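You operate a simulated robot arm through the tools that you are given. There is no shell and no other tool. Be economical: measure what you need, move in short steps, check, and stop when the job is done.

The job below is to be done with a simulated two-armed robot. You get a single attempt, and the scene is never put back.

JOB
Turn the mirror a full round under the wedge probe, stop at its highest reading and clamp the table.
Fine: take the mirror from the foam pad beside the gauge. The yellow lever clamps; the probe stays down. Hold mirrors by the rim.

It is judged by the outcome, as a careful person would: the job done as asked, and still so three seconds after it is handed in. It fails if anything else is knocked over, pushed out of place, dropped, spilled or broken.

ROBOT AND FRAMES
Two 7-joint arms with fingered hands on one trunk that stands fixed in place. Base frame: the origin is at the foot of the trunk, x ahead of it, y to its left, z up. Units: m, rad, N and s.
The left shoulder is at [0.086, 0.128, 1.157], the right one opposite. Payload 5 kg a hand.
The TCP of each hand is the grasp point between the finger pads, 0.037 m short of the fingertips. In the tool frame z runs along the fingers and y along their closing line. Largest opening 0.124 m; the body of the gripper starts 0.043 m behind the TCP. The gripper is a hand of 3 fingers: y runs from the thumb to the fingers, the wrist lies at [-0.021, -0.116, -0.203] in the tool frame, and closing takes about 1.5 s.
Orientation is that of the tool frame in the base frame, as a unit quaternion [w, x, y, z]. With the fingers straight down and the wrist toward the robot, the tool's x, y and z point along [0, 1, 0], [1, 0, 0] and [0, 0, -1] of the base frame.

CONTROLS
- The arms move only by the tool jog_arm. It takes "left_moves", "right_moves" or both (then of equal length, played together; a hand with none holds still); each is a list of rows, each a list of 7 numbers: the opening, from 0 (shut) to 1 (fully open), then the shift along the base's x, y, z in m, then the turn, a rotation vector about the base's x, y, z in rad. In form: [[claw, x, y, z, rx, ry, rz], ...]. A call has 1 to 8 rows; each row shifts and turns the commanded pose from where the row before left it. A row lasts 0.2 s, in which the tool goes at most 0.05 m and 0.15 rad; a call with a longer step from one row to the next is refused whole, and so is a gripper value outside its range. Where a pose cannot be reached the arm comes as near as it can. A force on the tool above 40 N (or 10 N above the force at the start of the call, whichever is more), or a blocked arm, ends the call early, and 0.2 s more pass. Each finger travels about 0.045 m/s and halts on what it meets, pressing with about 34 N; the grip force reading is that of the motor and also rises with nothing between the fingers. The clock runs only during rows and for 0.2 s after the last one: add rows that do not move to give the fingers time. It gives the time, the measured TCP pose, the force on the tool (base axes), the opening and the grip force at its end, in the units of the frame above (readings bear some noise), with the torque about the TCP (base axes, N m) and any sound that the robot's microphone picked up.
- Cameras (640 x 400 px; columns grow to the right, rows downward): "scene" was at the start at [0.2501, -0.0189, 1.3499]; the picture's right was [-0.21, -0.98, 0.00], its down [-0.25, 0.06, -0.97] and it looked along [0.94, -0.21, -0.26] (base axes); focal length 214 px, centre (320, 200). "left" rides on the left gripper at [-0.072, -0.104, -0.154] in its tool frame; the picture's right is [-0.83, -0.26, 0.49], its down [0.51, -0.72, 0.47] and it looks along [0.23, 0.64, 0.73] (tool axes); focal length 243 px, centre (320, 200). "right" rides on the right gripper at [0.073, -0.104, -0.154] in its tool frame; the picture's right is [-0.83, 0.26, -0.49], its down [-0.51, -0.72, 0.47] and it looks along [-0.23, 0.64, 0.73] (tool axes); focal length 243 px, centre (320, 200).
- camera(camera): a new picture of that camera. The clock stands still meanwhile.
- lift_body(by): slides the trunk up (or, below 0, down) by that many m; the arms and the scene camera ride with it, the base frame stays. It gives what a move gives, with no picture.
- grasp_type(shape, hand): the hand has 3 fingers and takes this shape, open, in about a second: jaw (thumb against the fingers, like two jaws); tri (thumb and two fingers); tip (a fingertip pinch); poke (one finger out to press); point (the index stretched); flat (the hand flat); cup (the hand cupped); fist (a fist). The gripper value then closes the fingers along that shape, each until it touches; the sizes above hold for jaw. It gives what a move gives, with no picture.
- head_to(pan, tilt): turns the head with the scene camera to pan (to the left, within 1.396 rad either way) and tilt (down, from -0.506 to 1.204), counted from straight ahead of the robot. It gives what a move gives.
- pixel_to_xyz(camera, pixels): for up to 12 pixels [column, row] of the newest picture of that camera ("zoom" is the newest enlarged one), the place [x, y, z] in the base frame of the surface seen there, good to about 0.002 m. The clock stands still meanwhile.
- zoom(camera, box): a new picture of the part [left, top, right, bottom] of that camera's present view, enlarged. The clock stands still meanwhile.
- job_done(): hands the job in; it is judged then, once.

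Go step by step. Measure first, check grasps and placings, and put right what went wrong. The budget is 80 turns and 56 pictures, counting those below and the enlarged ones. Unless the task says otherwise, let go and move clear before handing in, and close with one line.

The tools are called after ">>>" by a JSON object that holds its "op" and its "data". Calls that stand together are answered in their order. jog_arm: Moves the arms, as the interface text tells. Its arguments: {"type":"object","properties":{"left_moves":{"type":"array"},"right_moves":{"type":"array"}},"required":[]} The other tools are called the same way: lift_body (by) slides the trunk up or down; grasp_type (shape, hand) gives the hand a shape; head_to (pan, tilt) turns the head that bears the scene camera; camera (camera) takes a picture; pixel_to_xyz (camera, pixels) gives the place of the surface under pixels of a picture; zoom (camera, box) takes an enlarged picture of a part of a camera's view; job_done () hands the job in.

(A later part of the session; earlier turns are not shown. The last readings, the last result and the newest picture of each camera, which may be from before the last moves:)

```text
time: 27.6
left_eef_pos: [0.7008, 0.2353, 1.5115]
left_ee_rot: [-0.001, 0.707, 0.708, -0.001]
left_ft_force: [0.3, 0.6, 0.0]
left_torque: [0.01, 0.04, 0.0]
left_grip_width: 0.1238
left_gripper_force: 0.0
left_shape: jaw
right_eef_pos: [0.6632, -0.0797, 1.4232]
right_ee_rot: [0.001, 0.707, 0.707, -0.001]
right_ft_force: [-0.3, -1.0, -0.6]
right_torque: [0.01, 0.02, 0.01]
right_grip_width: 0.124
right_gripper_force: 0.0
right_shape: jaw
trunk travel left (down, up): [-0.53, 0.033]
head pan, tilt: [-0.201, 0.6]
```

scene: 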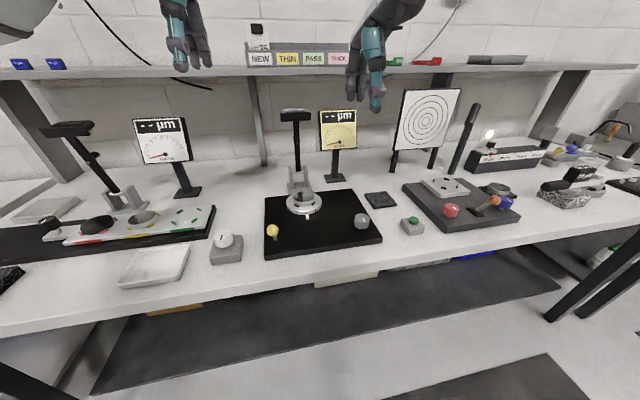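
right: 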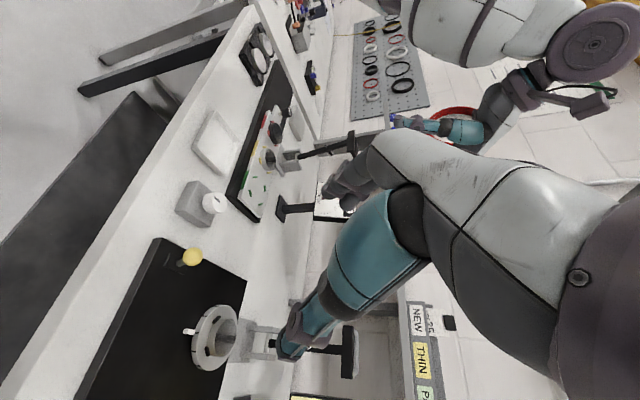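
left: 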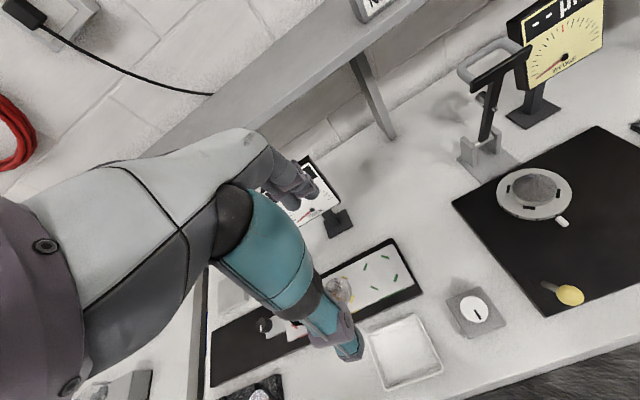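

Orientation is restored and the trunk is up. I'll move above the loop rod with the fingers at about a 25 mm gap.

>>> {"op": "jog_arm", "data": {"right_moves": [[0.2, 0.04, 0, -0.0175, 0, 0, 0], [0.2, 0.04, 0, -0.0175, 0, 0, 0], [0.2, 0.04, 0, -0.0175, 0, 0, 0], [0.2, 0.04, 0, -0.0175, 0, 0, 0], [0.2, 0.04, 0, -0.0175, 0, 0, 0], [0.2, 0.04, 0, -0.0175, 0, 0, 0], [0.2, 0.043, 0, -0.0175, 0, 0, 0], [0.2, 0, 0, 0, 0, 0, 0]]}}

>>> {"op": "jog_arm", "data": {"right_moves": [[0.2, 0, 0.001, -0.025, 0, 0, 0], [0.2, 0, 0, -0.025, 0, 0, 0], [0.2, 0, 0, 0, 0, 0, 0]]}}

>>> {"op": "zoom", "data": {"camera": "left", "box": [440, 60, 600, 220]}}

>>> {"op": "camera", "data": {"camera": "scene"}}

```text
time: 29.4
left_eef_pos: [0.7007, 0.2355, 1.5102]
left_ee_rot: [0.0, 0.706, 0.708, 0.0]
left_ft_force: [0.8, -0.7, -0.7]
left_torque: [0.01, 0.01, 0.03]
left_grip_width: 0.124
left_gripper_force: 0.0
left_shape: jaw
right_eef_pos: [0.8668, -0.1204, 1.3158]
right_ee_rot: [0.0, 0.708, 0.706, 0.0]
right_ft_force: [0.2, -0.2, -0.2]
right_torque: [0.0, 0.0, -0.04]
right_grip_width: 0.0251
right_gripper_force: 0.2
right_shape: jaw
right hand out of reach, approached as far as the arm can: row 4, 5, 6, 7
trunk travel left (down, up): [-0.53, 0.033]
head pan, tilt: [-0.201, 0.6]
```

```text
time: 30.2
left_eef_pos: [0.6978, 0.236, 1.5129]
left_ee_rot: [0.0, 0.706, 0.708, 0.0]
left_ft_force: [-0.2, 0.5, -0.1]
left_torque: [0.01, -0.03, 0.02]
left_grip_width: 0.124
left_gripper_force: 0.1
left_shape: jaw
right_eef_pos: [0.8651, -0.119, 1.2687]
right_ee_rot: [0.003, 0.707, 0.707, -0.001]
right_ft_force: [-1.2, -0.9, -0.1]
right_torque: [-0.02, 0.0, 0.01]
right_grip_width: 0.0252
right_gripper_force: 0.1
right_shape: jaw
trunk travel left (down, up): [-0.53, 0.033]
head pan, tilt: [-0.201, 0.6]
```

```text
2.50 times, centred on (520, 140) of left
```

zoom: 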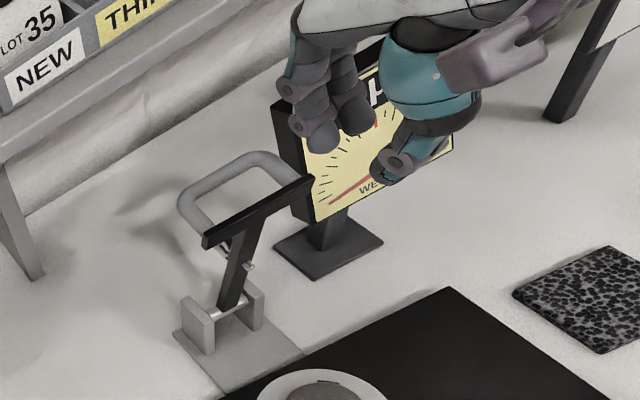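

```text
25 pictures are left
```

scene: 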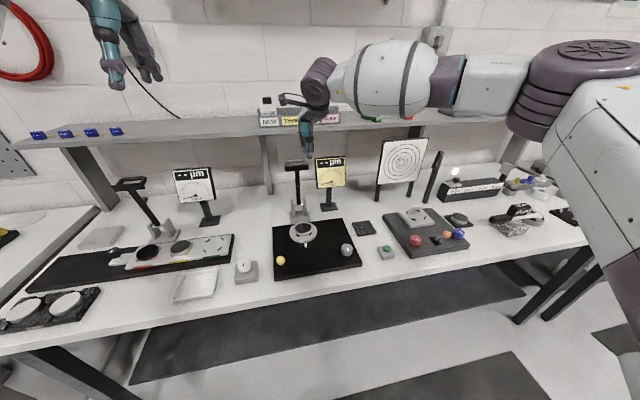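

The vertical reach ends at x≈0.87 there, so a 20° forward tilt will bring the wrist back within reach. I'll tilt and go to the pre-insert point (0.917,-0.0785,1.256).

>>> {"op": "jog_arm", "data": {"right_moves": [[0.2, 0, 0, 0.01, 0, -0.12, 0], [0.2, 0, 0.01, 0.01, 0, -0.12, 0], [0.2, 0, 0.01, 0, 0, -0.11, 0], [0.2, 0.01, 0.01, 0, 0, 0, 0], [0.2, 0.02, 0.01, 0, 0, 0, 0], [0.2, 0.02, 0, 0, 0, 0, 0], [0.2, 0, 0, -0.015, 0, 0, 0], [0.2, 0, 0, -0.015, 0, 0, 0]]}}

>>> {"op": "zoom", "data": {"camera": "left", "box": [440, 60, 600, 220]}}

```text
time: 32.0
left_eef_pos: [0.7016, 0.2374, 1.5103]
left_ee_rot: [0.0, 0.706, 0.708, 0.0]
left_ft_force: [0.3, -0.4, -0.3]
left_torque: [0.0, 0.02, -0.01]
left_grip_width: 0.1238
left_gripper_force: 0.0
left_shape: jaw
right_eef_pos: [0.9031, -0.0856, 1.2556]
right_ee_rot: [0.123, 0.697, 0.696, 0.122]
right_ft_force: [-0.4, 0.4, 0.6]
right_torque: [0.02, 0.01, 0.02]
right_grip_width: 0.0249
right_gripper_force: 0.0
right_shape: jaw
right hand out of reach, approached as far as the arm can: row 6
trunk travel left (down, up): [-0.53, 0.033]
head pan, tilt: [-0.201, 0.6]
```

```text
2.50 times, centred on (520, 140) of left
```

zoom: 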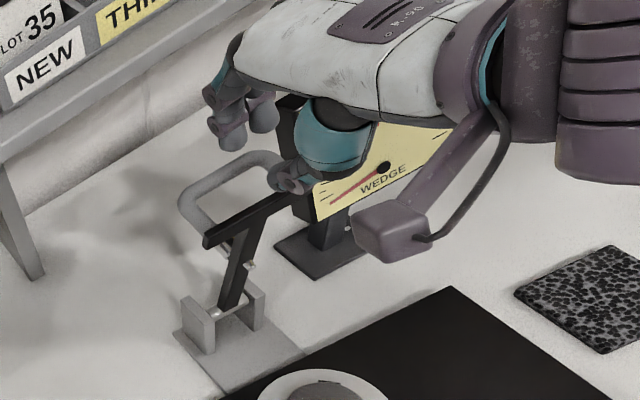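

I'm at (0.903,-0.086,1.256), just short. I'll raise the trunk the last 3 cm, then descend and extend to see whether the lower height reaches.

>>> {"op": "lift_body", "data": {"by": 0.032}}

>>> {"op": "jog_arm", "data": {"right_moves": [[0.2, 0, 0.004, -0.03, 0, 0, 0], [0.2, 0.007, 0.004, 0, 0, 0, 0], [0.2, 0.007, 0, 0, 0, 0, 0], [0.2, 0, 0, 0, 0, 0, 0]]}}

```text
time: 32.8
left_eef_pos: [0.6961, 0.2368, 1.5452]
left_ee_rot: [0.001, 0.707, 0.707, 0.001]
left_ft_force: [-0.1, 0.0, -0.3]
left_torque: [-0.04, -0.01, -0.01]
left_grip_width: 0.1238
left_gripper_force: 0.1
left_shape: jaw
right_eef_pos: [0.8808, -0.0849, 1.3734]
right_ee_rot: [0.158, 0.69, 0.689, 0.156]
right_ft_force: [-0.9, 0.3, -0.8]
right_torque: [-0.03, -0.04, -0.01]
right_grip_width: 0.0248
right_gripper_force: 0.1
right_shape: jaw
trunk travel left (down, up): [-0.562, 0.001]
head pan, tilt: [-0.201, 0.6]
```

```text
time: 33.8
left_eef_pos: [0.6999, 0.2369, 1.5427]
left_ee_rot: [0.0, 0.707, 0.708, 0.0]
left_ft_force: [0.3, 0.0, 0.5]
left_torque: [0.02, 0.02, 0.02]
left_grip_width: 0.1239
left_gripper_force: 0.2
left_shape: jaw
right_eef_pos: [0.8881, -0.0868, 1.3394]
right_ee_rot: [0.157, 0.69, 0.69, 0.155]
right_ft_force: [-0.4, 0.2, -0.4]
right_torque: [0.0, 0.0, 0.01]
right_grip_width: 0.0249
right_gripper_force: 0.2
right_shape: jaw
right hand out of reach, approached as far as the arm can: row 2, 3
trunk travel left (down, up): [-0.562, 0.001]
head pan, tilt: [-0.201, 0.6]
```

The lift carried the hand up to z 1.34, with the tilt now about 0.44 rad. I'll descend first, then extend forward.

>>> {"op": "jog_arm", "data": {"right_moves": [[0.2, 0, 0.004, -0.03, 0, 0, 0], [0.2, 0, 0.004, -0.03, 0, 0, 0], [0.2, 0, 0, -0.02, 0, 0, 0], [0.2, 0.01, 0, -0.01, 0, 0, 0], [0.2, 0.01, 0, 0, 0, 0, 0], [0.2, 0.01, 0, 0, 0, 0, 0], [0.2, 0, 0, 0, 0, 0, 0]]}}

```text
time: 35.4
left_eef_pos: [0.6976, 0.2357, 1.5442]
left_ee_rot: [0.0, 0.706, 0.708, 0.0]
left_ft_force: [-0.5, 0.6, -0.1]
left_torque: [0.01, -0.02, 0.01]
left_grip_width: 0.1236
left_gripper_force: 0.0
left_shape: jaw
right_eef_pos: [0.8931, -0.1063, 1.2581]
right_ee_rot: [0.159, 0.689, 0.689, 0.157]
right_ft_force: [0.0, -0.2, 0.0]
right_torque: [-0.03, -0.01, -0.01]
right_grip_width: 0.025
right_gripper_force: 0.0
right_shape: jaw
right hand out of reach, approached as far as the arm can: row 1, 2, 3, 4, 5, 6
trunk travel left (down, up): [-0.562, 0.001]
head pan, tilt: [-0.201, 0.6]
```

The limit here seems to be joint posture rather than distance. I'll back off, lower the trunk to mid height and retry.

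>>> {"op": "jog_arm", "data": {"right_moves": [[0.2, -0.02, 0, 0.03, 0, 0, 0], [0.2, -0.03, 0, 0.03, 0, 0, 0], [0.2, -0.03, 0, 0.03, 0, 0, 0], [0.2, -0.03, 0, 0.03, 0, 0, 0], [0.2, -0.03, 0, 0.03, 0, 0, 0], [0.2, -0.03, 0, 0.03, 0, 0, 0], [0.2, -0.03, 0, 0.03, 0, 0, 0]]}}

>>> {"op": "lift_body", "data": {"by": -0.22}}

>>> {"op": "jog_arm", "data": {"right_moves": [[0.2, 0.03, 0.004, 0, 0, 0, 0], [0.2, 0.03, 0.004, 0, 0, 0, 0], [0.2, 0.03, 0.004, 0, 0, 0, 0], [0.2, 0.03, 0.004, 0, 0, 0, 0], [0.2, 0.03, 0.004, 0, 0, 0, 0], [0.2, 0.02, 0, 0, 0, 0, 0], [0.2, 0, 0, 0, 0, 0, 0]]}}

```text
time: 37.0
left_eef_pos: [0.6946, 0.2365, 1.5458]
left_ee_rot: [0.002, 0.707, 0.708, 0.001]
left_ft_force: [0.2, 0.4, 0.2]
left_torque: [-0.04, -0.06, -0.02]
left_grip_width: 0.1235
left_gripper_force: 0.1
left_shape: jaw
right_eef_pos: [0.6915, -0.1059, 1.4687]
right_ee_rot: [0.16, 0.69, 0.689, 0.156]
right_ft_force: [0.1, -0.2, 0.1]
right_torque: [0.01, -0.03, 0.02]
right_grip_width: 0.0253
right_gripper_force: 0.1
right_shape: jaw
trunk travel left (down, up): [-0.562, 0.001]
head pan, tilt: [-0.201, 0.6]
```

```text
time: 39.3
left_eef_pos: [0.6974, 0.2367, 1.3253]
left_ee_rot: [0.0, 0.706, 0.708, 0.0]
left_ft_force: [0.4, 0.0, -0.7]
left_torque: [0.01, 0.0, 0.0]
left_grip_width: 0.1236
left_gripper_force: 0.0
left_shape: jaw
right_eef_pos: [0.6936, -0.1066, 1.2493]
right_ee_rot: [0.158, 0.689, 0.689, 0.157]
right_ft_force: [-0.6, 0.6, 0.2]
right_torque: [-0.02, 0.02, 0.01]
right_grip_width: 0.025
right_gripper_force: 0.1
right_shape: jaw
trunk travel left (down, up): [-0.342, 0.221]
head pan, tilt: [-0.201, 0.6]
```

```text
time: 40.9
left_eef_pos: [0.6992, 0.2381, 1.3243]
left_ee_rot: [0.0, 0.706, 0.708, 0.0]
left_ft_force: [-0.5, -0.2, -0.7]
left_torque: [-0.03, -0.01, 0.02]
left_grip_width: 0.1238
left_gripper_force: 0.2
left_shape: jaw
right_eef_pos: [0.8632, -0.0849, 1.2479]
right_ee_rot: [0.158, 0.69, 0.689, 0.157]
right_ft_force: [-0.1, 0.7, 0.5]
right_torque: [0.02, -0.01, -0.03]
right_grip_width: 0.0249
right_gripper_force: 0.0
right_shape: jaw
trunk travel left (down, up): [-0.342, 0.221]
head pan, tilt: [-0.201, 0.6]
```

With the trunk low the reach works: (0.863,-0.085,1.248) with no limit warning. I'll continue to the pre-insert point with less tilt.

>>> {"op": "jog_arm", "data": {"right_moves": [[0.2, 0.018, 0.003, 0.006, 0, 0.05, 0], [0.2, 0.018, 0.003, 0.004, 0, 0.05, 0], [0.2, 0.018, 0, 0, 0, 0, 0], [0.2, 0, 0, 0, 0, 0, 0]]}}

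>>> {"op": "zoom", "data": {"camera": "left", "box": [440, 0, 600, 130]}}

>>> {"op": "camera", "data": {"camera": "right"}}

```text
time: 41.9
left_eef_pos: [0.6965, 0.2362, 1.3239]
left_ee_rot: [0.0, 0.706, 0.708, 0.0]
left_ft_force: [-0.6, 0.3, 0.8]
left_torque: [-0.01, -0.05, 0.02]
left_grip_width: 0.1238
left_gripper_force: 0.1
left_shape: jaw
right_eef_pos: [0.9164, -0.0816, 1.2577]
right_ee_rot: [0.124, 0.696, 0.697, 0.123]
right_ft_force: [0.0, 0.0, 1.3]
right_torque: [-0.01, 0.0, -0.01]
right_grip_width: 0.025
right_gripper_force: 0.0
right_shape: jaw
trunk travel left (down, up): [-0.342, 0.221]
head pan, tilt: [-0.201, 0.6]
```

```text
3.08 times, centred on (520, 65) of left
```

zoom: 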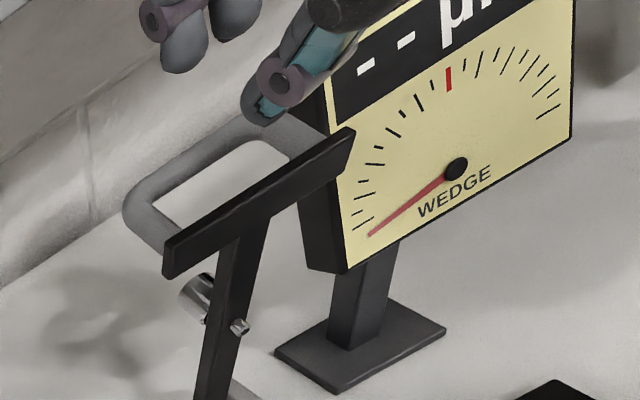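

```text
22 pictures are left
```

right: 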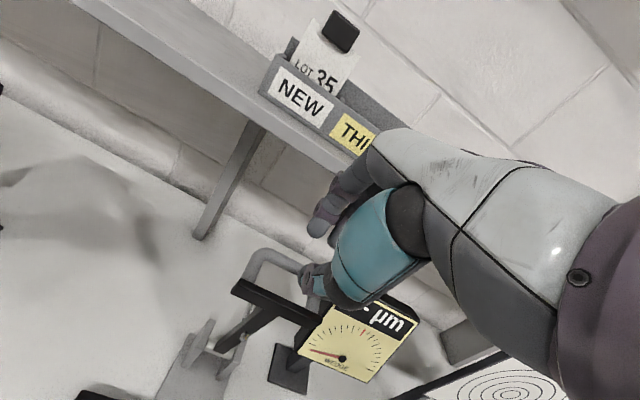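

Checking the actual thumb and finger tip positions against the rod.

>>> {"op": "pixel_to_xyz", "data": {"camera": "zoom", "pixels": [[258, 112], [262, 98], [180, 65], [225, 30], [282, 85], [200, 155], [250, 128], [165, 212], [290, 150]]}}

```text
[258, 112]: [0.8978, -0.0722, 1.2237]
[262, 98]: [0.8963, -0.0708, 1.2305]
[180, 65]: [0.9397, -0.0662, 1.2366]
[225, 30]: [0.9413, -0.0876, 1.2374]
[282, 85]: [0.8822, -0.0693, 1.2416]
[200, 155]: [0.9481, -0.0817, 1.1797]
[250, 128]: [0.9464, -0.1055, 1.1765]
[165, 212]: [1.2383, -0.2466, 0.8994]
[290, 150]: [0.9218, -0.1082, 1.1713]
```

The thumb is about 17 mm thick and the window about 25 mm, so I'll narrow the gap to about 16 mm and slide in along the tool axis, stopping partway to check.

>>> {"op": "jog_arm", "data": {"right_moves": [[0.13, 0, 0, 0, 0, 0, 0], [0.13, 0.005, 0, -0.014, 0, 0, 0], [0.13, 0.005, 0, -0.014, 0, 0, 0], [0.13, 0.0035, 0, -0.01, 0, 0, 0], [0.13, 0, 0, 0, 0, 0, 0]]}}

>>> {"op": "zoom", "data": {"camera": "left", "box": [450, 10, 550, 90]}}

>>> {"op": "pixel_to_xyz", "data": {"camera": "zoom", "pixels": [[200, 200], [240, 180], [150, 250], [250, 280], [300, 250], [260, 150], [300, 150], [150, 330], [330, 200], [340, 160]]}}

```text
time: 43.1
left_eef_pos: [0.6981, 0.2356, 1.3249]
left_ee_rot: [0.0, 0.706, 0.708, 0.0]
left_ft_force: [-0.3, -0.3, 0.7]
left_torque: [-0.03, -0.02, -0.03]
left_grip_width: 0.1237
left_gripper_force: 0.1
left_shape: jaw
right_eef_pos: [0.9307, -0.0831, 1.2196]
right_ee_rot: [0.124, 0.697, 0.696, 0.121]
right_ft_force: [0.0, -1.0, 0.9]
right_torque: [-0.04, 0.02, -0.03]
right_grip_width: 0.0161
right_gripper_force: 0.0
right_shape: jaw
right hand out of reach, approached as far as the arm can: row 2
trunk travel left (down, up): [-0.342, 0.221]
head pan, tilt: [-0.201, 0.6]
```

```text
5.00 times, centred on (500, 50) of left
```

zoom: 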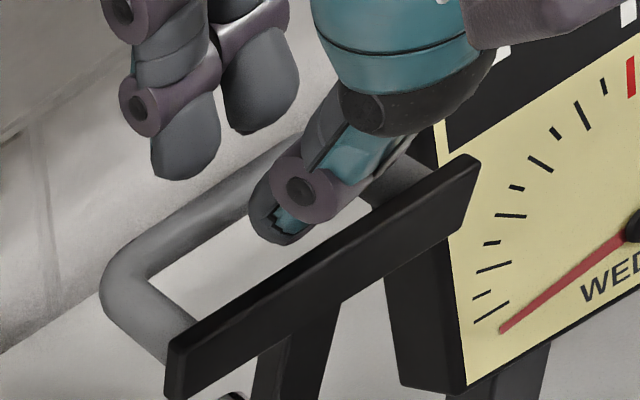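

```text
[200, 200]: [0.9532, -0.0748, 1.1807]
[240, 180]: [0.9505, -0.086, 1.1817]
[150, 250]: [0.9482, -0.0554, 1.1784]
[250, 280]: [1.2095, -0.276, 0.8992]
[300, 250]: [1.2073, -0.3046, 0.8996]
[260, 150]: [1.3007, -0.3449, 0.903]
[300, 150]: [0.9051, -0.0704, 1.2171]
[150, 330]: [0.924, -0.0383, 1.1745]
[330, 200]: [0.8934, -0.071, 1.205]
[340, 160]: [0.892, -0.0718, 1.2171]
```

>>> {"op": "pixel_to_xyz", "data": {"camera": "zoom", "pixels": [[200, 188], [205, 195], [212, 215], [215, 228], [218, 236], [272, 238], [285, 215], [260, 290], [270, 283], [280, 300], [180, 170], [260, 125]]}}

```text
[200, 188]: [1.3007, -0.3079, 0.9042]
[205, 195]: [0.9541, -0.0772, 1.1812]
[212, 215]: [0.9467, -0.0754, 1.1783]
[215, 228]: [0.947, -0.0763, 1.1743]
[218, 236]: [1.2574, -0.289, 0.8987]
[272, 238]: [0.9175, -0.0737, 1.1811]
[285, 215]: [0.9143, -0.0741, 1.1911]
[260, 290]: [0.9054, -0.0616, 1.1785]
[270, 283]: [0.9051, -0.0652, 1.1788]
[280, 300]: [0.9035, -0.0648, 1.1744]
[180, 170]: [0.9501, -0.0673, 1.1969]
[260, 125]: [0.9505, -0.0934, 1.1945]
```

The rod centre is about (0.953,1.175), slightly farther than estimated. I'll shift about 6 mm forward across the tool, then insert.

>>> {"op": "jog_arm", "data": {"right_moves": [[0.13, 0.0055, 0.002, 0.002, 0, 0, 0], [0.13, 0.001, 0, 0, 0, 0, 0], [0.13, 0.0025, 0, -0.007, 0, 0, 0], [0.13, 0.0025, 0, -0.007, 0, 0, 0], [0.13, 0, 0, 0, 0, 0, 0]]}}

>>> {"op": "zoom", "data": {"camera": "left", "box": [450, 10, 550, 90]}}

```text
time: 44.3
left_eef_pos: [0.6994, 0.2356, 1.3242]
left_ee_rot: [0.0, 0.706, 0.708, 0.0]
left_ft_force: [0.3, -0.5, 0.1]
left_torque: [0.0, 0.01, 0.02]
left_grip_width: 0.124
left_gripper_force: 0.1
left_shape: jaw
right_eef_pos: [0.9377, -0.0848, 1.2066]
right_ee_rot: [0.124, 0.697, 0.696, 0.121]
right_ft_force: [0.9, 0.6, -0.1]
right_torque: [-0.02, 0.01, 0.01]
right_grip_width: 0.0166
right_gripper_force: 0.0
right_shape: jaw
right hand out of reach, approached as far as the arm can: row 1
trunk travel left (down, up): [-0.342, 0.221]
head pan, tilt: [-0.201, 0.6]
```

```text
5.00 times, centred on (500, 50) of left
```

zoom: 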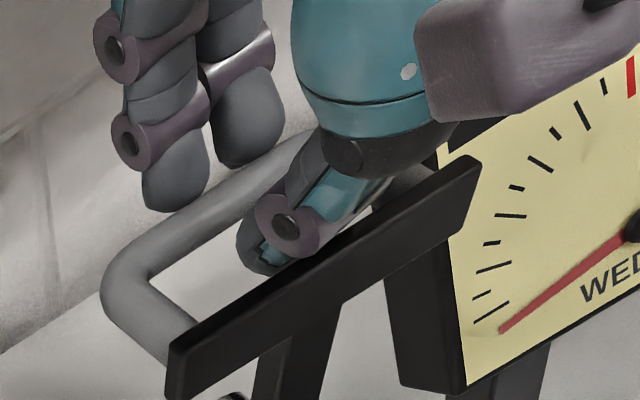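

>>> {"op": "pixel_to_xyz", "data": {"camera": "zoom", "pixels": [[175, 200], [160, 205], [190, 205], [215, 165], [245, 160], [260, 262], [285, 262], [225, 200], [215, 215], [275, 180], [250, 240]]}}

```text
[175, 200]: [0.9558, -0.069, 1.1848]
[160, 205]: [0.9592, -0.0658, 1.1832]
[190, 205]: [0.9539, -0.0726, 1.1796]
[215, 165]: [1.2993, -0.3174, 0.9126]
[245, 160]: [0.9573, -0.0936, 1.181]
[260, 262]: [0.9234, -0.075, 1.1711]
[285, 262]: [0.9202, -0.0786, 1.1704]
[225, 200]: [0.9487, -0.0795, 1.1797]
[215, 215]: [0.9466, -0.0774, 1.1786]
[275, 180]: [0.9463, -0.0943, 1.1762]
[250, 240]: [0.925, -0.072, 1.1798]
```

The thumb is in the window and the finger tips are just above and behind the rod. I'll open slightly, ease forward 3 mm, descend 10 mm, then close.

>>> {"op": "jog_arm", "data": {"right_moves": [[0.16, 0.003, 0.002, 0, 0, 0, 0], [0.16, 0.002, 0, -0.005, 0, 0, 0], [0.16, 0.002, 0, -0.006, 0, 0, 0], [0.16, 0, 0, 0, 0, 0, 0]]}}

>>> {"op": "zoom", "data": {"camera": "left", "box": [450, 10, 550, 90]}}

```text
time: 45.3
left_eef_pos: [0.6987, 0.238, 1.324]
left_ee_rot: [-0.001, 0.707, 0.707, 0.001]
left_ft_force: [0.8, 0.1, -0.1]
left_torque: [-0.01, 0.0, -0.02]
left_grip_width: 0.1237
left_gripper_force: 0.0
left_shape: jaw
right_eef_pos: [0.9412, -0.0832, 1.1956]
right_ee_rot: [0.123, 0.697, 0.696, 0.122]
right_ft_force: [0.6, 0.2, -0.7]
right_torque: [0.05, 0.03, -0.01]
right_grip_width: 0.0195
right_gripper_force: 0.1
right_shape: jaw
right hand out of reach, approached as far as the arm can: row 1
trunk travel left (down, up): [-0.342, 0.221]
head pan, tilt: [-0.201, 0.6]
```

```text
5.00 times, centred on (500, 50) of left
```

zoom: 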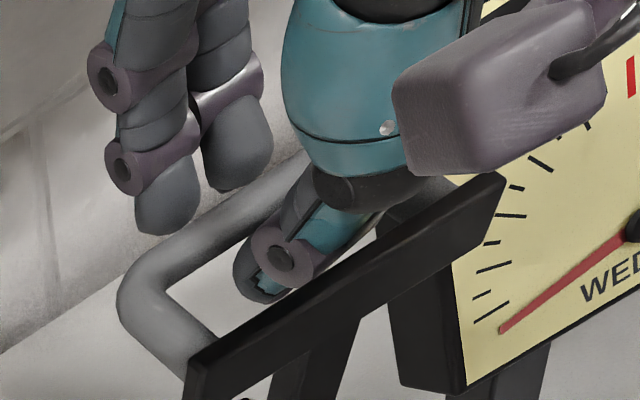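

The finger tips are now behind the rod, with the rod's edge cleanly in front of them. Closing.

>>> {"op": "jog_arm", "data": {"right_moves": [[0.1, 0, 0, 0, 0, 0, 0], [0.05, 0, 0, 0, 0, 0, 0], [0, 0, 0, 0, 0, 0, 0], [0, 0, 0, 0, 0, 0, 0], [0, 0, 0, 0, 0, 0, 0]]}}

>>> {"op": "zoom", "data": {"camera": "left", "box": [450, 10, 550, 90]}}

```text
time: 46.5
left_eef_pos: [0.6993, 0.2361, 1.3228]
left_ee_rot: [-0.001, 0.706, 0.708, 0.0]
left_ft_force: [0.6, -0.5, 0.1]
left_torque: [0.02, -0.01, 0.0]
left_grip_width: 0.1237
left_gripper_force: 0.0
left_shape: jaw
right_eef_pos: [0.9424, -0.085, 1.1934]
right_ee_rot: [0.122, 0.696, 0.697, 0.121]
right_ft_force: [-0.2, -0.6, -9.3]
right_torque: [0.0, 0.05, -0.01]
right_grip_width: 0.0064
right_gripper_force: 34.0
right_shape: jaw
trunk travel left (down, up): [-0.342, 0.221]
head pan, tilt: [-0.201, 0.6]
```

```text
5.00 times, centred on (500, 50) of left
```

zoom: 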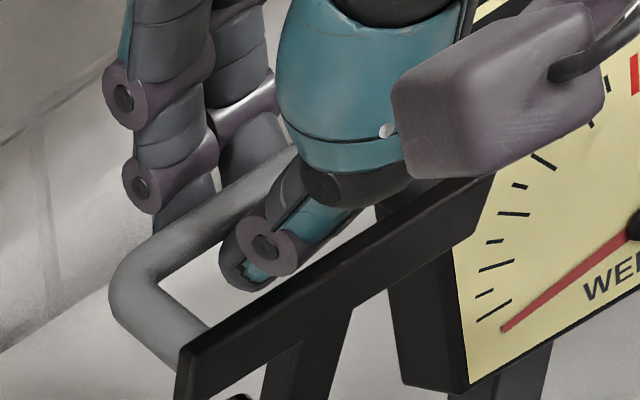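

The rod is pinched. I'll start the swing along the arc, 20° first, and check forces.

>>> {"op": "jog_arm", "data": {"right_moves": [[0, -0.018, 0, 0, 0, 0, 0], [0, -0.0179, 0, -0.0018, 0, 0, 0], [0, -0.0176, 0, -0.0033, 0, 0, 0], [0, -0.0174, 0, -0.0049, 0, 0, 0], [0, 0, 0, 0, 0, 0, 0]]}}

>>> {"op": "camera", "data": {"camera": "left"}}

```text
time: 47.7
left_eef_pos: [0.7031, 0.2359, 1.3219]
left_ee_rot: [-0.001, 0.706, 0.708, -0.002]
left_ft_force: [0.6, 0.5, -1.1]
left_torque: [0.03, -0.01, -0.02]
left_grip_width: 0.124
left_gripper_force: 0.0
left_shape: jaw
right_eef_pos: [0.8737, -0.0847, 1.1831]
right_ee_rot: [0.122, 0.698, 0.696, 0.121]
right_ft_force: [6.9, -0.1, -19.4]
right_torque: [-0.02, -0.25, -0.01]
right_grip_width: 0.006
right_gripper_force: 34.3
right_shape: jaw
trunk travel left (down, up): [-0.342, 0.221]
head pan, tilt: [-0.201, 0.6]
```

```text
17 pictures are left
```

left: 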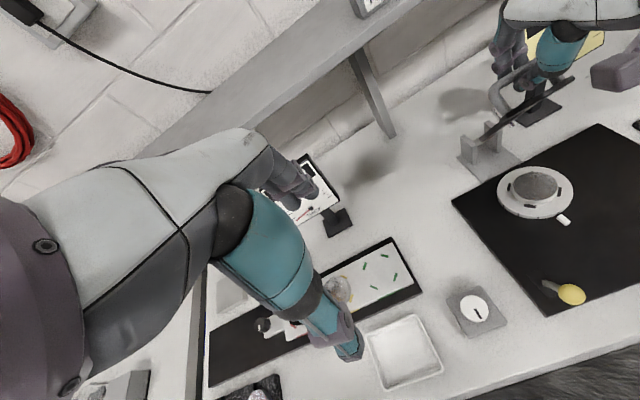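

The probe arm follows the hand. A downward load of 19 N says my arc is a bit high, so I'll continue slightly lower.

>>> {"op": "jog_arm", "data": {"right_moves": [[0, -0.0168, 0, -0.0085, 0, 0, 0], [0, -0.0162, 0, -0.0098, 0, 0, 0], [0, -0.0154, 0, -0.0101, 0, 0, 0], [0, -0.0146, 0, -0.0105, 0, 0, 0], [0, 0, 0, 0, 0, 0, 0]]}}

```text
time: 48.9
left_eef_pos: [0.7016, 0.2363, 1.3226]
left_ee_rot: [-0.001, 0.707, 0.707, -0.001]
left_ft_force: [-1.2, -0.7, 0.7]
left_torque: [0.01, 0.05, -0.01]
left_grip_width: 0.1237
left_gripper_force: 0.0
left_shape: jaw
right_eef_pos: [0.8108, -0.0844, 1.145]
right_ee_rot: [0.123, 0.697, 0.696, 0.121]
right_ft_force: [11.2, -1.5, -14.3]
right_torque: [0.02, -0.26, -0.03]
right_grip_width: 0.0062
right_gripper_force: 34.8
right_shape: jaw
trunk travel left (down, up): [-0.342, 0.221]
head pan, tilt: [-0.201, 0.6]
```

The force (11,-14) is purely radial, so the path is about 3 mm outside the true circle. I'll continue with an inward correction.

>>> {"op": "jog_arm", "data": {"right_moves": [[0, -0.0117, 0, -0.0137, 0, 0, 0], [0, -0.0105, 0, -0.0149, 0, 0, 0], [0, -0.0114, 0, -0.0139, 0, 0, 0], [0, -0.0102, 0, -0.0149, 0, 0, 0], [0, 0, 0, 0, 0, 0, 0]]}}

>>> {"op": "zoom", "data": {"camera": "left", "box": [450, 20, 630, 230]}}

```text
time: 50.1
left_eef_pos: [0.7001, 0.2359, 1.3232]
left_ee_rot: [-0.001, 0.706, 0.708, -0.001]
left_ft_force: [0.0, 0.5, 1.0]
left_torque: [0.0, 0.02, 0.01]
left_grip_width: 0.1238
left_gripper_force: 0.1
left_shape: jaw
right_eef_pos: [0.7643, -0.0844, 1.0888]
right_ee_rot: [0.122, 0.696, 0.697, 0.122]
right_ft_force: [3.6, -3.3, -3.2]
right_torque: [0.01, -0.04, -0.07]
right_grip_width: 0.0062
right_gripper_force: 34.0
right_shape: jaw
trunk travel left (down, up): [-0.342, 0.221]
head pan, tilt: [-0.201, 0.6]
```

```text
1.90 times, centred on (540, 125) of left
```

zoom: 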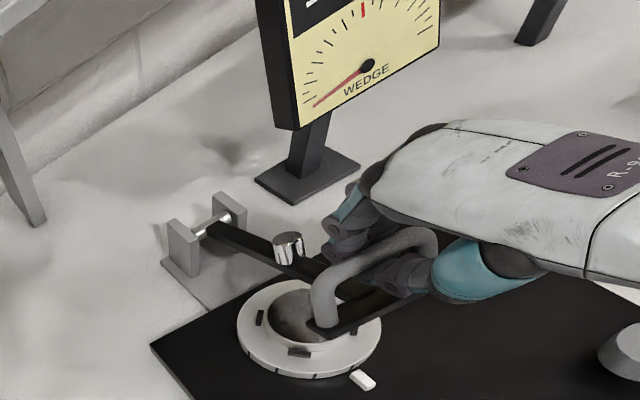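

The arm is about 20° above horizontal, and forces are low. I'll go 10° further, then in small steps.

>>> {"op": "jog_arm", "data": {"right_moves": [[0, -0.0044, 0, -0.0078, 0, 0, 0], [0, -0.0044, 0, -0.0078, 0, 0, 0], [0, -0.0037, 0, -0.0082, 0, 0, 0], [0, -0.0037, 0, -0.0082, 0, 0, 0], [0, 0, 0, 0, 0, 0, 0]]}}

>>> {"op": "jog_arm", "data": {"right_moves": [[0, -0.0018, 0, -0.005, 0, 0, 0], [0, -0.0015, 0, -0.005, 0, 0, 0], [0, 0, 0, 0, 0, 0, 0]]}}

>>> {"op": "zoom", "data": {"camera": "left", "box": [450, 20, 630, 230]}}

```text
time: 51.3
left_eef_pos: [0.6994, 0.2366, 1.3242]
left_ee_rot: [0.0, 0.707, 0.707, 0.0]
left_ft_force: [1.0, 0.7, 0.0]
left_torque: [-0.03, -0.03, 0.0]
left_grip_width: 0.1239
left_gripper_force: 0.2
left_shape: jaw
right_eef_pos: [0.7484, -0.0834, 1.056]
right_ee_rot: [0.122, 0.697, 0.696, 0.122]
right_ft_force: [2.1, 0.3, -1.5]
right_torque: [0.02, -0.02, -0.08]
right_grip_width: 0.0063
right_gripper_force: 34.2
right_shape: jaw
trunk travel left (down, up): [-0.342, 0.221]
head pan, tilt: [-0.201, 0.6]
```

```text
time: 52.1
left_eef_pos: [0.6991, 0.2356, 1.3246]
left_ee_rot: [0.0, 0.706, 0.708, 0.0]
left_ft_force: [-0.2, -0.2, 0.3]
left_torque: [-0.03, 0.02, -0.01]
left_grip_width: 0.1238
left_gripper_force: 0.0
left_shape: jaw
right_eef_pos: [0.7436, -0.0828, 1.047]
right_ee_rot: [0.123, 0.696, 0.697, 0.122]
right_ft_force: [1.7, -0.5, -1.5]
right_torque: [0.04, -0.01, -0.04]
right_grip_width: 0.0062
right_gripper_force: 33.7
right_shape: jaw
trunk travel left (down, up): [-0.342, 0.221]
head pan, tilt: [-0.201, 0.6]
```

```text
1.90 times, centred on (540, 125) of left
```

zoom: 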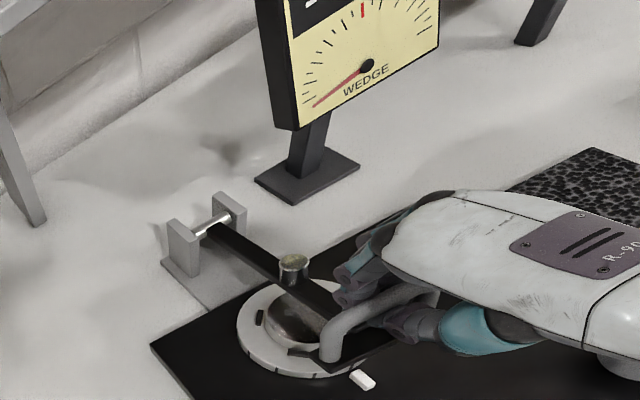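

Nearly down. I'll go in 3 mm steps, watching for contact.

>>> {"op": "jog_arm", "data": {"right_moves": [[0, -0.0007, 0, -0.003, 0, 0, 0], [0, -0.0006, 0, -0.003, 0, 0, 0], [0, -0.0005, 0, -0.003, 0, 0, 0], [0, 0, 0, 0, 0, 0, 0]]}}

>>> {"op": "jog_arm", "data": {"right_moves": [[0, -0.0004, 0, -0.003, 0, 0, 0], [0, -0.0003, 0, -0.003, 0, 0, 0], [0, 0, 0, 0, 0, 0, 0]]}}

>>> {"op": "zoom", "data": {"camera": "left", "box": [450, 0, 630, 210]}}

```text
time: 53.1
left_eef_pos: [0.6987, 0.2358, 1.3252]
left_ee_rot: [0.001, 0.706, 0.708, 0.0]
left_ft_force: [0.4, 0.1, -0.9]
left_torque: [0.03, 0.0, -0.04]
left_grip_width: 0.1238
left_gripper_force: 0.0
left_shape: jaw
right_eef_pos: [0.7418, -0.0833, 1.038]
right_ee_rot: [0.123, 0.697, 0.696, 0.121]
right_ft_force: [-2.1, -1.9, 0.1]
right_torque: [0.03, -0.03, -0.03]
right_grip_width: 0.0058
right_gripper_force: 34.1
right_shape: jaw
trunk travel left (down, up): [-0.342, 0.221]
head pan, tilt: [-0.201, 0.6]
```

```text
time: 53.9
left_eef_pos: [0.6978, 0.236, 1.3253]
left_ee_rot: [-0.001, 0.706, 0.708, 0.0]
left_ft_force: [-0.5, 0.3, 0.5]
left_torque: [-0.01, 0.0, 0.0]
left_grip_width: 0.1239
left_gripper_force: 0.1
left_shape: jaw
right_eef_pos: [0.7408, -0.084, 1.0326]
right_ee_rot: [0.122, 0.696, 0.697, 0.121]
right_ft_force: [-5.0, -1.3, -0.2]
right_torque: [-0.02, 0.03, -0.07]
right_grip_width: 0.0057
right_gripper_force: 33.7
right_shape: jaw
trunk travel left (down, up): [-0.342, 0.221]
head pan, tilt: [-0.201, 0.6]
```

```text
1.90 times, centred on (540, 105) of left
```

zoom: 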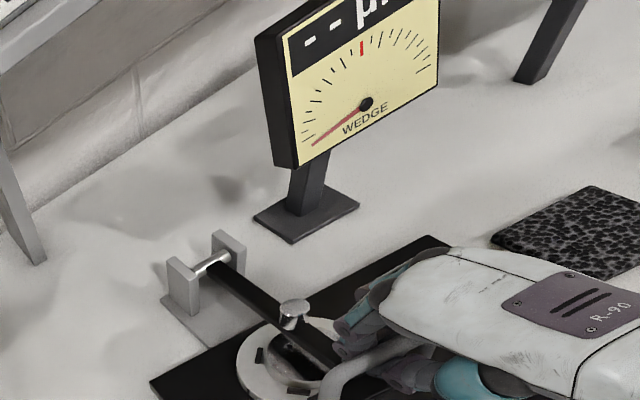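

>>> {"op": "jog_arm", "data": {"right_moves": [[0, -0.001, 0, -0.002, 0, 0, 0], [0, -0.0005, 0, -0.002, 0, 0, 0], [0, 0, 0, -0.002, 0, 0, 0], [0, 0, 0, 0, 0, 0, 0]]}}

>>> {"op": "jog_arm", "data": {"right_moves": [[0, 0, 0, -0.002, 0, 0, 0], [0, 0, 0, -0.002, 0, 0, 0], [0, 0, 0, 0, 0, 0, 0]]}}

>>> {"op": "zoom", "data": {"camera": "left", "box": [450, 0, 630, 210]}}

```text
time: 54.9
left_eef_pos: [0.6976, 0.2352, 1.3258]
left_ee_rot: [0.0, 0.707, 0.708, 0.0]
left_ft_force: [-0.1, -0.7, 0.6]
left_torque: [0.01, -0.01, 0.01]
left_grip_width: 0.1238
left_gripper_force: 0.0
left_shape: jaw
right_eef_pos: [0.7398, -0.0831, 1.0259]
right_ee_rot: [0.122, 0.697, 0.696, 0.121]
right_ft_force: [-4.2, 0.2, -0.6]
right_torque: [0.04, 0.03, -0.02]
right_grip_width: 0.0058
right_gripper_force: 34.0
right_shape: jaw
trunk travel left (down, up): [-0.342, 0.221]
head pan, tilt: [-0.201, 0.6]
```

```text
time: 55.7
left_eef_pos: [0.6983, 0.2371, 1.3249]
left_ee_rot: [0.0, 0.706, 0.708, 0.0]
left_ft_force: [0.8, 0.4, 0.1]
left_torque: [-0.01, 0.0, -0.03]
left_grip_width: 0.1238
left_gripper_force: 0.1
left_shape: jaw
right_eef_pos: [0.7405, -0.0828, 1.0224]
right_ee_rot: [0.123, 0.696, 0.697, 0.121]
right_ft_force: [-2.0, 0.7, -0.2]
right_torque: [0.04, -0.02, 0.01]
right_grip_width: 0.0058
right_gripper_force: 34.7
right_shape: jaw
trunk travel left (down, up): [-0.342, 0.221]
head pan, tilt: [-0.201, 0.6]
```

```text
1.90 times, centred on (540, 105) of left
```

zoom: 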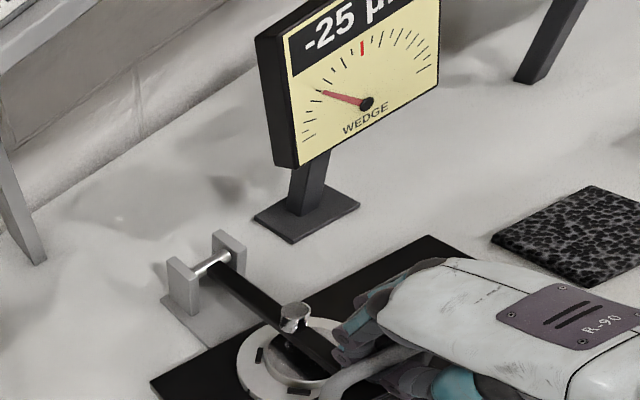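

The display now reads -25 µm, so the probe is touching. I'll settle it 1 mm more and release gently.

>>> {"op": "jog_arm", "data": {"right_moves": [[0, 0, 0, -0.001, 0, 0, 0], [0, 0, 0, 0, 0, 0, 0]]}}

>>> {"op": "jog_arm", "data": {"right_moves": [[0.08, 0, 0, 0, 0, 0, 0], [0.12, 0, 0, 0, 0, 0, 0], [0.16, 0, 0, 0, 0, 0, 0], [0.2, 0, 0, 0, 0, 0, 0], [0.2, 0, 0, 0, 0, 0, 0]]}}

>>> {"op": "zoom", "data": {"camera": "left", "box": [450, 0, 630, 210]}}

```text
time: 56.3
left_eef_pos: [0.6985, 0.2363, 1.3233]
left_ee_rot: [0.0, 0.707, 0.708, 0.001]
left_ft_force: [-0.8, -0.4, -0.4]
left_torque: [0.01, -0.04, 0.01]
left_grip_width: 0.124
left_gripper_force: 0.1
left_shape: jaw
right_eef_pos: [0.7403, -0.0833, 1.0215]
right_ee_rot: [0.124, 0.696, 0.696, 0.122]
right_ft_force: [-1.8, -0.5, -1.5]
right_torque: [0.05, 0.0, -0.02]
right_grip_width: 0.0058
right_gripper_force: 33.8
right_shape: jaw
trunk travel left (down, up): [-0.342, 0.221]
head pan, tilt: [-0.201, 0.6]
```

```text
time: 57.5
left_eef_pos: [0.6988, 0.2363, 1.3243]
left_ee_rot: [-0.001, 0.706, 0.708, 0.0]
left_ft_force: [-1.2, 0.0, 0.3]
left_torque: [0.04, 0.01, 0.01]
left_grip_width: 0.1239
left_gripper_force: 0.1
left_shape: jaw
right_eef_pos: [0.7401, -0.0823, 1.0207]
right_ee_rot: [0.123, 0.697, 0.696, 0.122]
right_ft_force: [-0.1, -0.4, -0.6]
right_torque: [-0.01, -0.03, 0.0]
right_grip_width: 0.0242
right_gripper_force: 0.1
right_shape: jaw
trunk travel left (down, up): [-0.342, 0.221]
head pan, tilt: [-0.201, 0.6]
```

```text
1.90 times, centred on (540, 105) of left
```

zoom: 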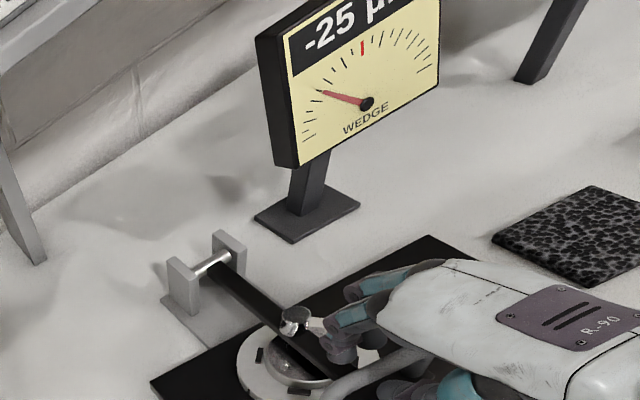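

The reading holds at -25 µm with the hand open. I'll retract along the tool axis, un-tilt, and move above the grey knob, then look.

>>> {"op": "jog_arm", "data": {"right_moves": [[0.2, -0.007, 0, 0.019, 0, 0, 0], [0.2, -0.014, 0, 0.038, 0, 0, 0], [0.2, -0.014, 0, 0.038, 0, 0, 0], [0.2, -0.01, 0, 0.03, 0, 0, 0], [0.5, -0.01, -0.03, 0, 0, 0.12, 0], [0.6, -0.01, -0.035, 0, 0, 0.12, 0], [0.6, -0.01, -0.035, 0, 0, 0.11, 0], [0.6, -0.005, -0.033, 0, 0, 0, 0]]}}

>>> {"op": "zoom", "data": {"camera": "scene", "box": [240, 60, 420, 250]}}

>>> {"op": "camera", "data": {"camera": "right"}}

```text
time: 59.3
left_eef_pos: [0.6963, 0.2352, 1.3259]
left_ee_rot: [-0.001, 0.706, 0.708, 0.001]
left_ft_force: [0.5, 0.4, 0.3]
left_torque: [0.03, -0.01, -0.01]
left_grip_width: 0.1239
left_gripper_force: 0.1
left_shape: jaw
right_eef_pos: [0.6583, -0.2189, 1.1454]
right_ee_rot: [-0.001, 0.707, 0.707, 0.0]
right_ft_force: [-0.5, 0.0, 0.4]
right_torque: [0.03, 0.01, 0.01]
right_grip_width: 0.074
right_gripper_force: 0.1
right_shape: jaw
trunk travel left (down, up): [-0.342, 0.221]
head pan, tilt: [-0.201, 0.6]
```

```text
2.11 times, centred on (330, 155) of scene
```

zoom: 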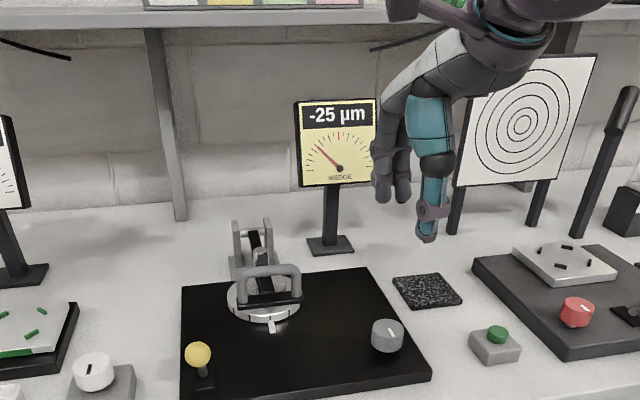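

```text
10 pictures are left
```

right: 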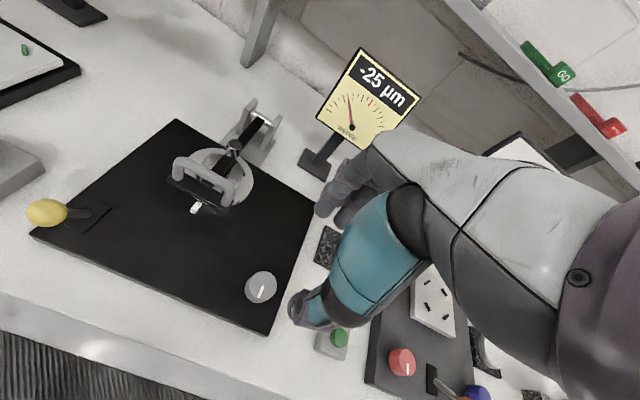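

I'll measure the knob and lever from the fresh right picture (knob at (261,287), lever ball at (47,212)).

>>> {"op": "pixel_to_xyz", "data": {"camera": "right", "pixels": [[261, 285], [247, 287], [274, 282], [262, 273], [260, 297], [262, 290], [263, 282], [47, 212], [75, 214], [95, 215], [85, 205], [230, 185]]}}

>>> {"op": "pixel_to_xyz", "data": {"camera": "zoom", "pixels": [[388, 330], [375, 325], [402, 328], [391, 320], [386, 350], [402, 325], [197, 355], [203, 378], [200, 368], [272, 300], [252, 312], [385, 335]]}}

```text
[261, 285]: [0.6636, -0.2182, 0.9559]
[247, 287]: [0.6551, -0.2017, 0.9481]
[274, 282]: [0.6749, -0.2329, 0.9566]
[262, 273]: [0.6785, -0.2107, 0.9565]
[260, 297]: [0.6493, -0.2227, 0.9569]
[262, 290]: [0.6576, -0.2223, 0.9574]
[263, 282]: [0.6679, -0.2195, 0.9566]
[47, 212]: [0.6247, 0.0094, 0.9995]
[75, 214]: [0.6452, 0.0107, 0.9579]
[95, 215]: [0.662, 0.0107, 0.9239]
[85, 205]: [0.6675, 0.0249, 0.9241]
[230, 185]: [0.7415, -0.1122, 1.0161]
```

```text
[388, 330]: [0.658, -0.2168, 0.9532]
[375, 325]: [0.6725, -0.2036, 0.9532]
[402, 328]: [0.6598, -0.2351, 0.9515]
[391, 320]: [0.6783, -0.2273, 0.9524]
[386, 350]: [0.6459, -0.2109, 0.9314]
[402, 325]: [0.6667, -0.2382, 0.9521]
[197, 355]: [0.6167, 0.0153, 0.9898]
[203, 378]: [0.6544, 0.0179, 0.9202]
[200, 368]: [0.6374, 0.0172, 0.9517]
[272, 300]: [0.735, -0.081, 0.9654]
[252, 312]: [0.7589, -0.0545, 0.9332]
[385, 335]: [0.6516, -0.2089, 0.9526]
```

The knob centre is (0.664,-0.219) with radius about 17 mm. I'll test the yaw range just above it before gripping.

>>> {"op": "jog_arm", "data": {"right_moves": [[0.5, 0.003, 0, -0.04, 0, 0, -0.14], [0.5, 0.003, 0, -0.045, 0, 0, -0.14], [0.5, 0, 0, 0, 0, 0, -0.14], [0.5, 0, 0, 0, 0, 0, -0.14], [0.5, 0, 0, 0, 0, 0, -0.14], [0.5, 0, 0, 0, 0, 0, -0.14], [0.5, 0, 0, 0, 0, 0, -0.14], [0.5, 0, 0, 0, 0, 0, 0]]}}

```text
time: 61.1
left_eef_pos: [0.6975, 0.2373, 1.324]
left_ee_rot: [0.001, 0.707, 0.708, 0.001]
left_ft_force: [0.4, -0.7, 0.1]
left_torque: [0.01, 0.03, -0.02]
left_grip_width: 0.1239
left_gripper_force: 0.0
left_shape: jaw
right_eef_pos: [0.665, -0.2158, 1.0612]
right_ee_rot: [-0.001, 0.957, 0.291, -0.001]
right_ft_force: [0.3, -0.3, 0.1]
right_torque: [-0.03, -0.01, -0.02]
right_grip_width: 0.0625
right_gripper_force: 0.0
right_shape: jaw
trunk travel left (down, up): [-0.342, 0.221]
head pan, tilt: [-0.201, 0.6]
```

Yaw -0.98 is reached exactly. Probing further.

>>> {"op": "jog_arm", "data": {"right_moves": [[0.5, 0, 0, 0, 0, 0, -0.14], [0.5, 0, 0, 0, 0, 0, -0.14], [0.5, 0, 0, 0, 0, 0, -0.14], [0.5, 0, 0, 0, 0, 0, -0.14], [0.5, 0, 0, 0, 0, 0, -0.14], [0.5, 0, 0, 0, 0, 0, 0]]}}

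```text
time: 62.5
left_eef_pos: [0.6985, 0.2376, 1.3238]
left_ee_rot: [0.0, 0.706, 0.708, 0.0]
left_ft_force: [-0.8, -0.6, 0.7]
left_torque: [0.03, -0.02, 0.02]
left_grip_width: 0.1241
left_gripper_force: 0.0
left_shape: jaw
right_eef_pos: [0.6634, -0.2157, 1.0606]
right_ee_rot: [-0.001, 0.998, -0.055, -0.001]
right_ft_force: [0.7, 0.7, -0.5]
right_torque: [-0.03, 0.01, 0.01]
right_grip_width: 0.0625
right_gripper_force: 0.0
right_shape: jaw
trunk travel left (down, up): [-0.342, 0.221]
head pan, tilt: [-0.201, 0.6]
```

The yaw range runs to -1.68, so strokes of about 2 rad are possible. I'll descend on the knob at yaw -1.54 and grip.

>>> {"op": "jog_arm", "data": {"right_moves": [[0.5, 0, -0.003, -0.03, 0, 0, 0.14], [0.5, 0, 0, -0.04, 0, 0, 0], [0.5, 0, 0, -0.02, 0, 0, 0], [0.5, 0, 0, -0.0085, 0, 0, 0], [0.35, 0, 0, 0, 0, 0, 0], [0.2, 0, 0, 0, 0, 0, 0], [0.15, 0, 0, 0, 0, 0, 0], [0.15, 0, 0, 0, 0, 0, 0]]}}

>>> {"op": "jog_arm", "data": {"right_moves": [[0.15, 0, 0, 0, 0, 0, 0], [0.15, 0, 0, 0, 0, 0, 0.1], [0.15, 0, 0, 0, 0, 0, 0.1], [0.15, 0, 0, 0, 0, 0, 0]]}}

>>> {"op": "camera", "data": {"camera": "right"}}

```text
time: 64.3
left_eef_pos: [0.6993, 0.2366, 1.3232]
left_ee_rot: [0.0, 0.706, 0.708, 0.001]
left_ft_force: [0.1, -0.4, -0.1]
left_torque: [0.02, 0.03, 0.03]
left_grip_width: 0.1238
left_gripper_force: 0.1
left_shape: jaw
right_eef_pos: [0.6652, -0.2192, 0.9616]
right_ee_rot: [-0.001, 1.0, 0.015, -0.002]
right_ft_force: [-0.3, 2.1, -2.6]
right_torque: [0.04, 0.02, -0.01]
right_grip_width: 0.031
right_gripper_force: 34.6
right_shape: jaw
trunk travel left (down, up): [-0.342, 0.221]
head pan, tilt: [-0.201, 0.6]
```

```text
time: 65.3
left_eef_pos: [0.6985, 0.2366, 1.3231]
left_ee_rot: [0.0, 0.706, 0.708, 0.0]
left_ft_force: [0.5, -1.2, -1.5]
left_torque: [-0.02, 0.01, -0.01]
left_grip_width: 0.1236
left_gripper_force: 0.1
left_shape: jaw
right_eef_pos: [0.666, -0.2187, 0.9625]
right_ee_rot: [-0.001, 0.993, 0.115, -0.002]
right_ft_force: [-1.2, 0.4, -4.3]
right_torque: [0.0, 0.05, -0.08]
right_grip_width: 0.0308
right_gripper_force: 34.0
right_shape: jaw
trunk travel left (down, up): [-0.342, 0.221]
head pan, tilt: [-0.201, 0.6]
```

```text
9 pictures are left
```

right: 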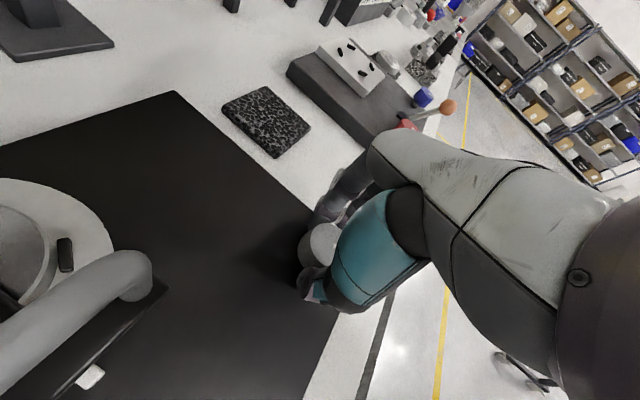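

The knob is gripped and turns with low torque. I'll rotate 1.1 rad more, then read the gauge and table from the left camera.

>>> {"op": "jog_arm", "data": {"right_moves": [[0.15, 0, 0, 0, 0, 0, 0.14], [0.15, 0, 0, 0, 0, 0, 0.14], [0.15, 0, 0, 0, 0, 0, 0.14], [0.15, 0, 0, 0, 0, 0, 0.14], [0.15, 0, 0, 0, 0, 0, 0.14], [0.15, 0, 0, 0, 0, 0, 0.14], [0.15, 0, 0, 0, 0, 0, 0.14], [0.15, 0, 0, 0, 0, 0, 0]]}}

>>> {"op": "zoom", "data": {"camera": "left", "box": [440, 0, 640, 230]}}

```text
time: 67.1
left_eef_pos: [0.6976, 0.2375, 1.3244]
left_ee_rot: [0.0, 0.707, 0.707, 0.0]
left_ft_force: [-0.2, 0.6, 0.0]
left_torque: [-0.03, 0.03, -0.05]
left_grip_width: 0.1238
left_gripper_force: 0.1
left_shape: jaw
right_eef_pos: [0.665, -0.2194, 0.9617]
right_ee_rot: [0.0, 0.822, 0.569, -0.002]
right_ft_force: [-7.3, 1.7, -3.2]
right_torque: [-0.01, 0.2, 0.0]
right_grip_width: 0.0304
right_gripper_force: 34.0
right_shape: jaw
trunk travel left (down, up): [-0.342, 0.221]
head pan, tilt: [-0.201, 0.6]
```

```text
1.74 times, centred on (540, 115) of left
```

zoom: 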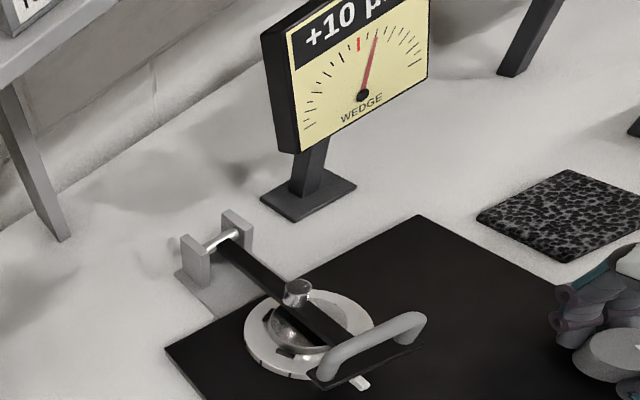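

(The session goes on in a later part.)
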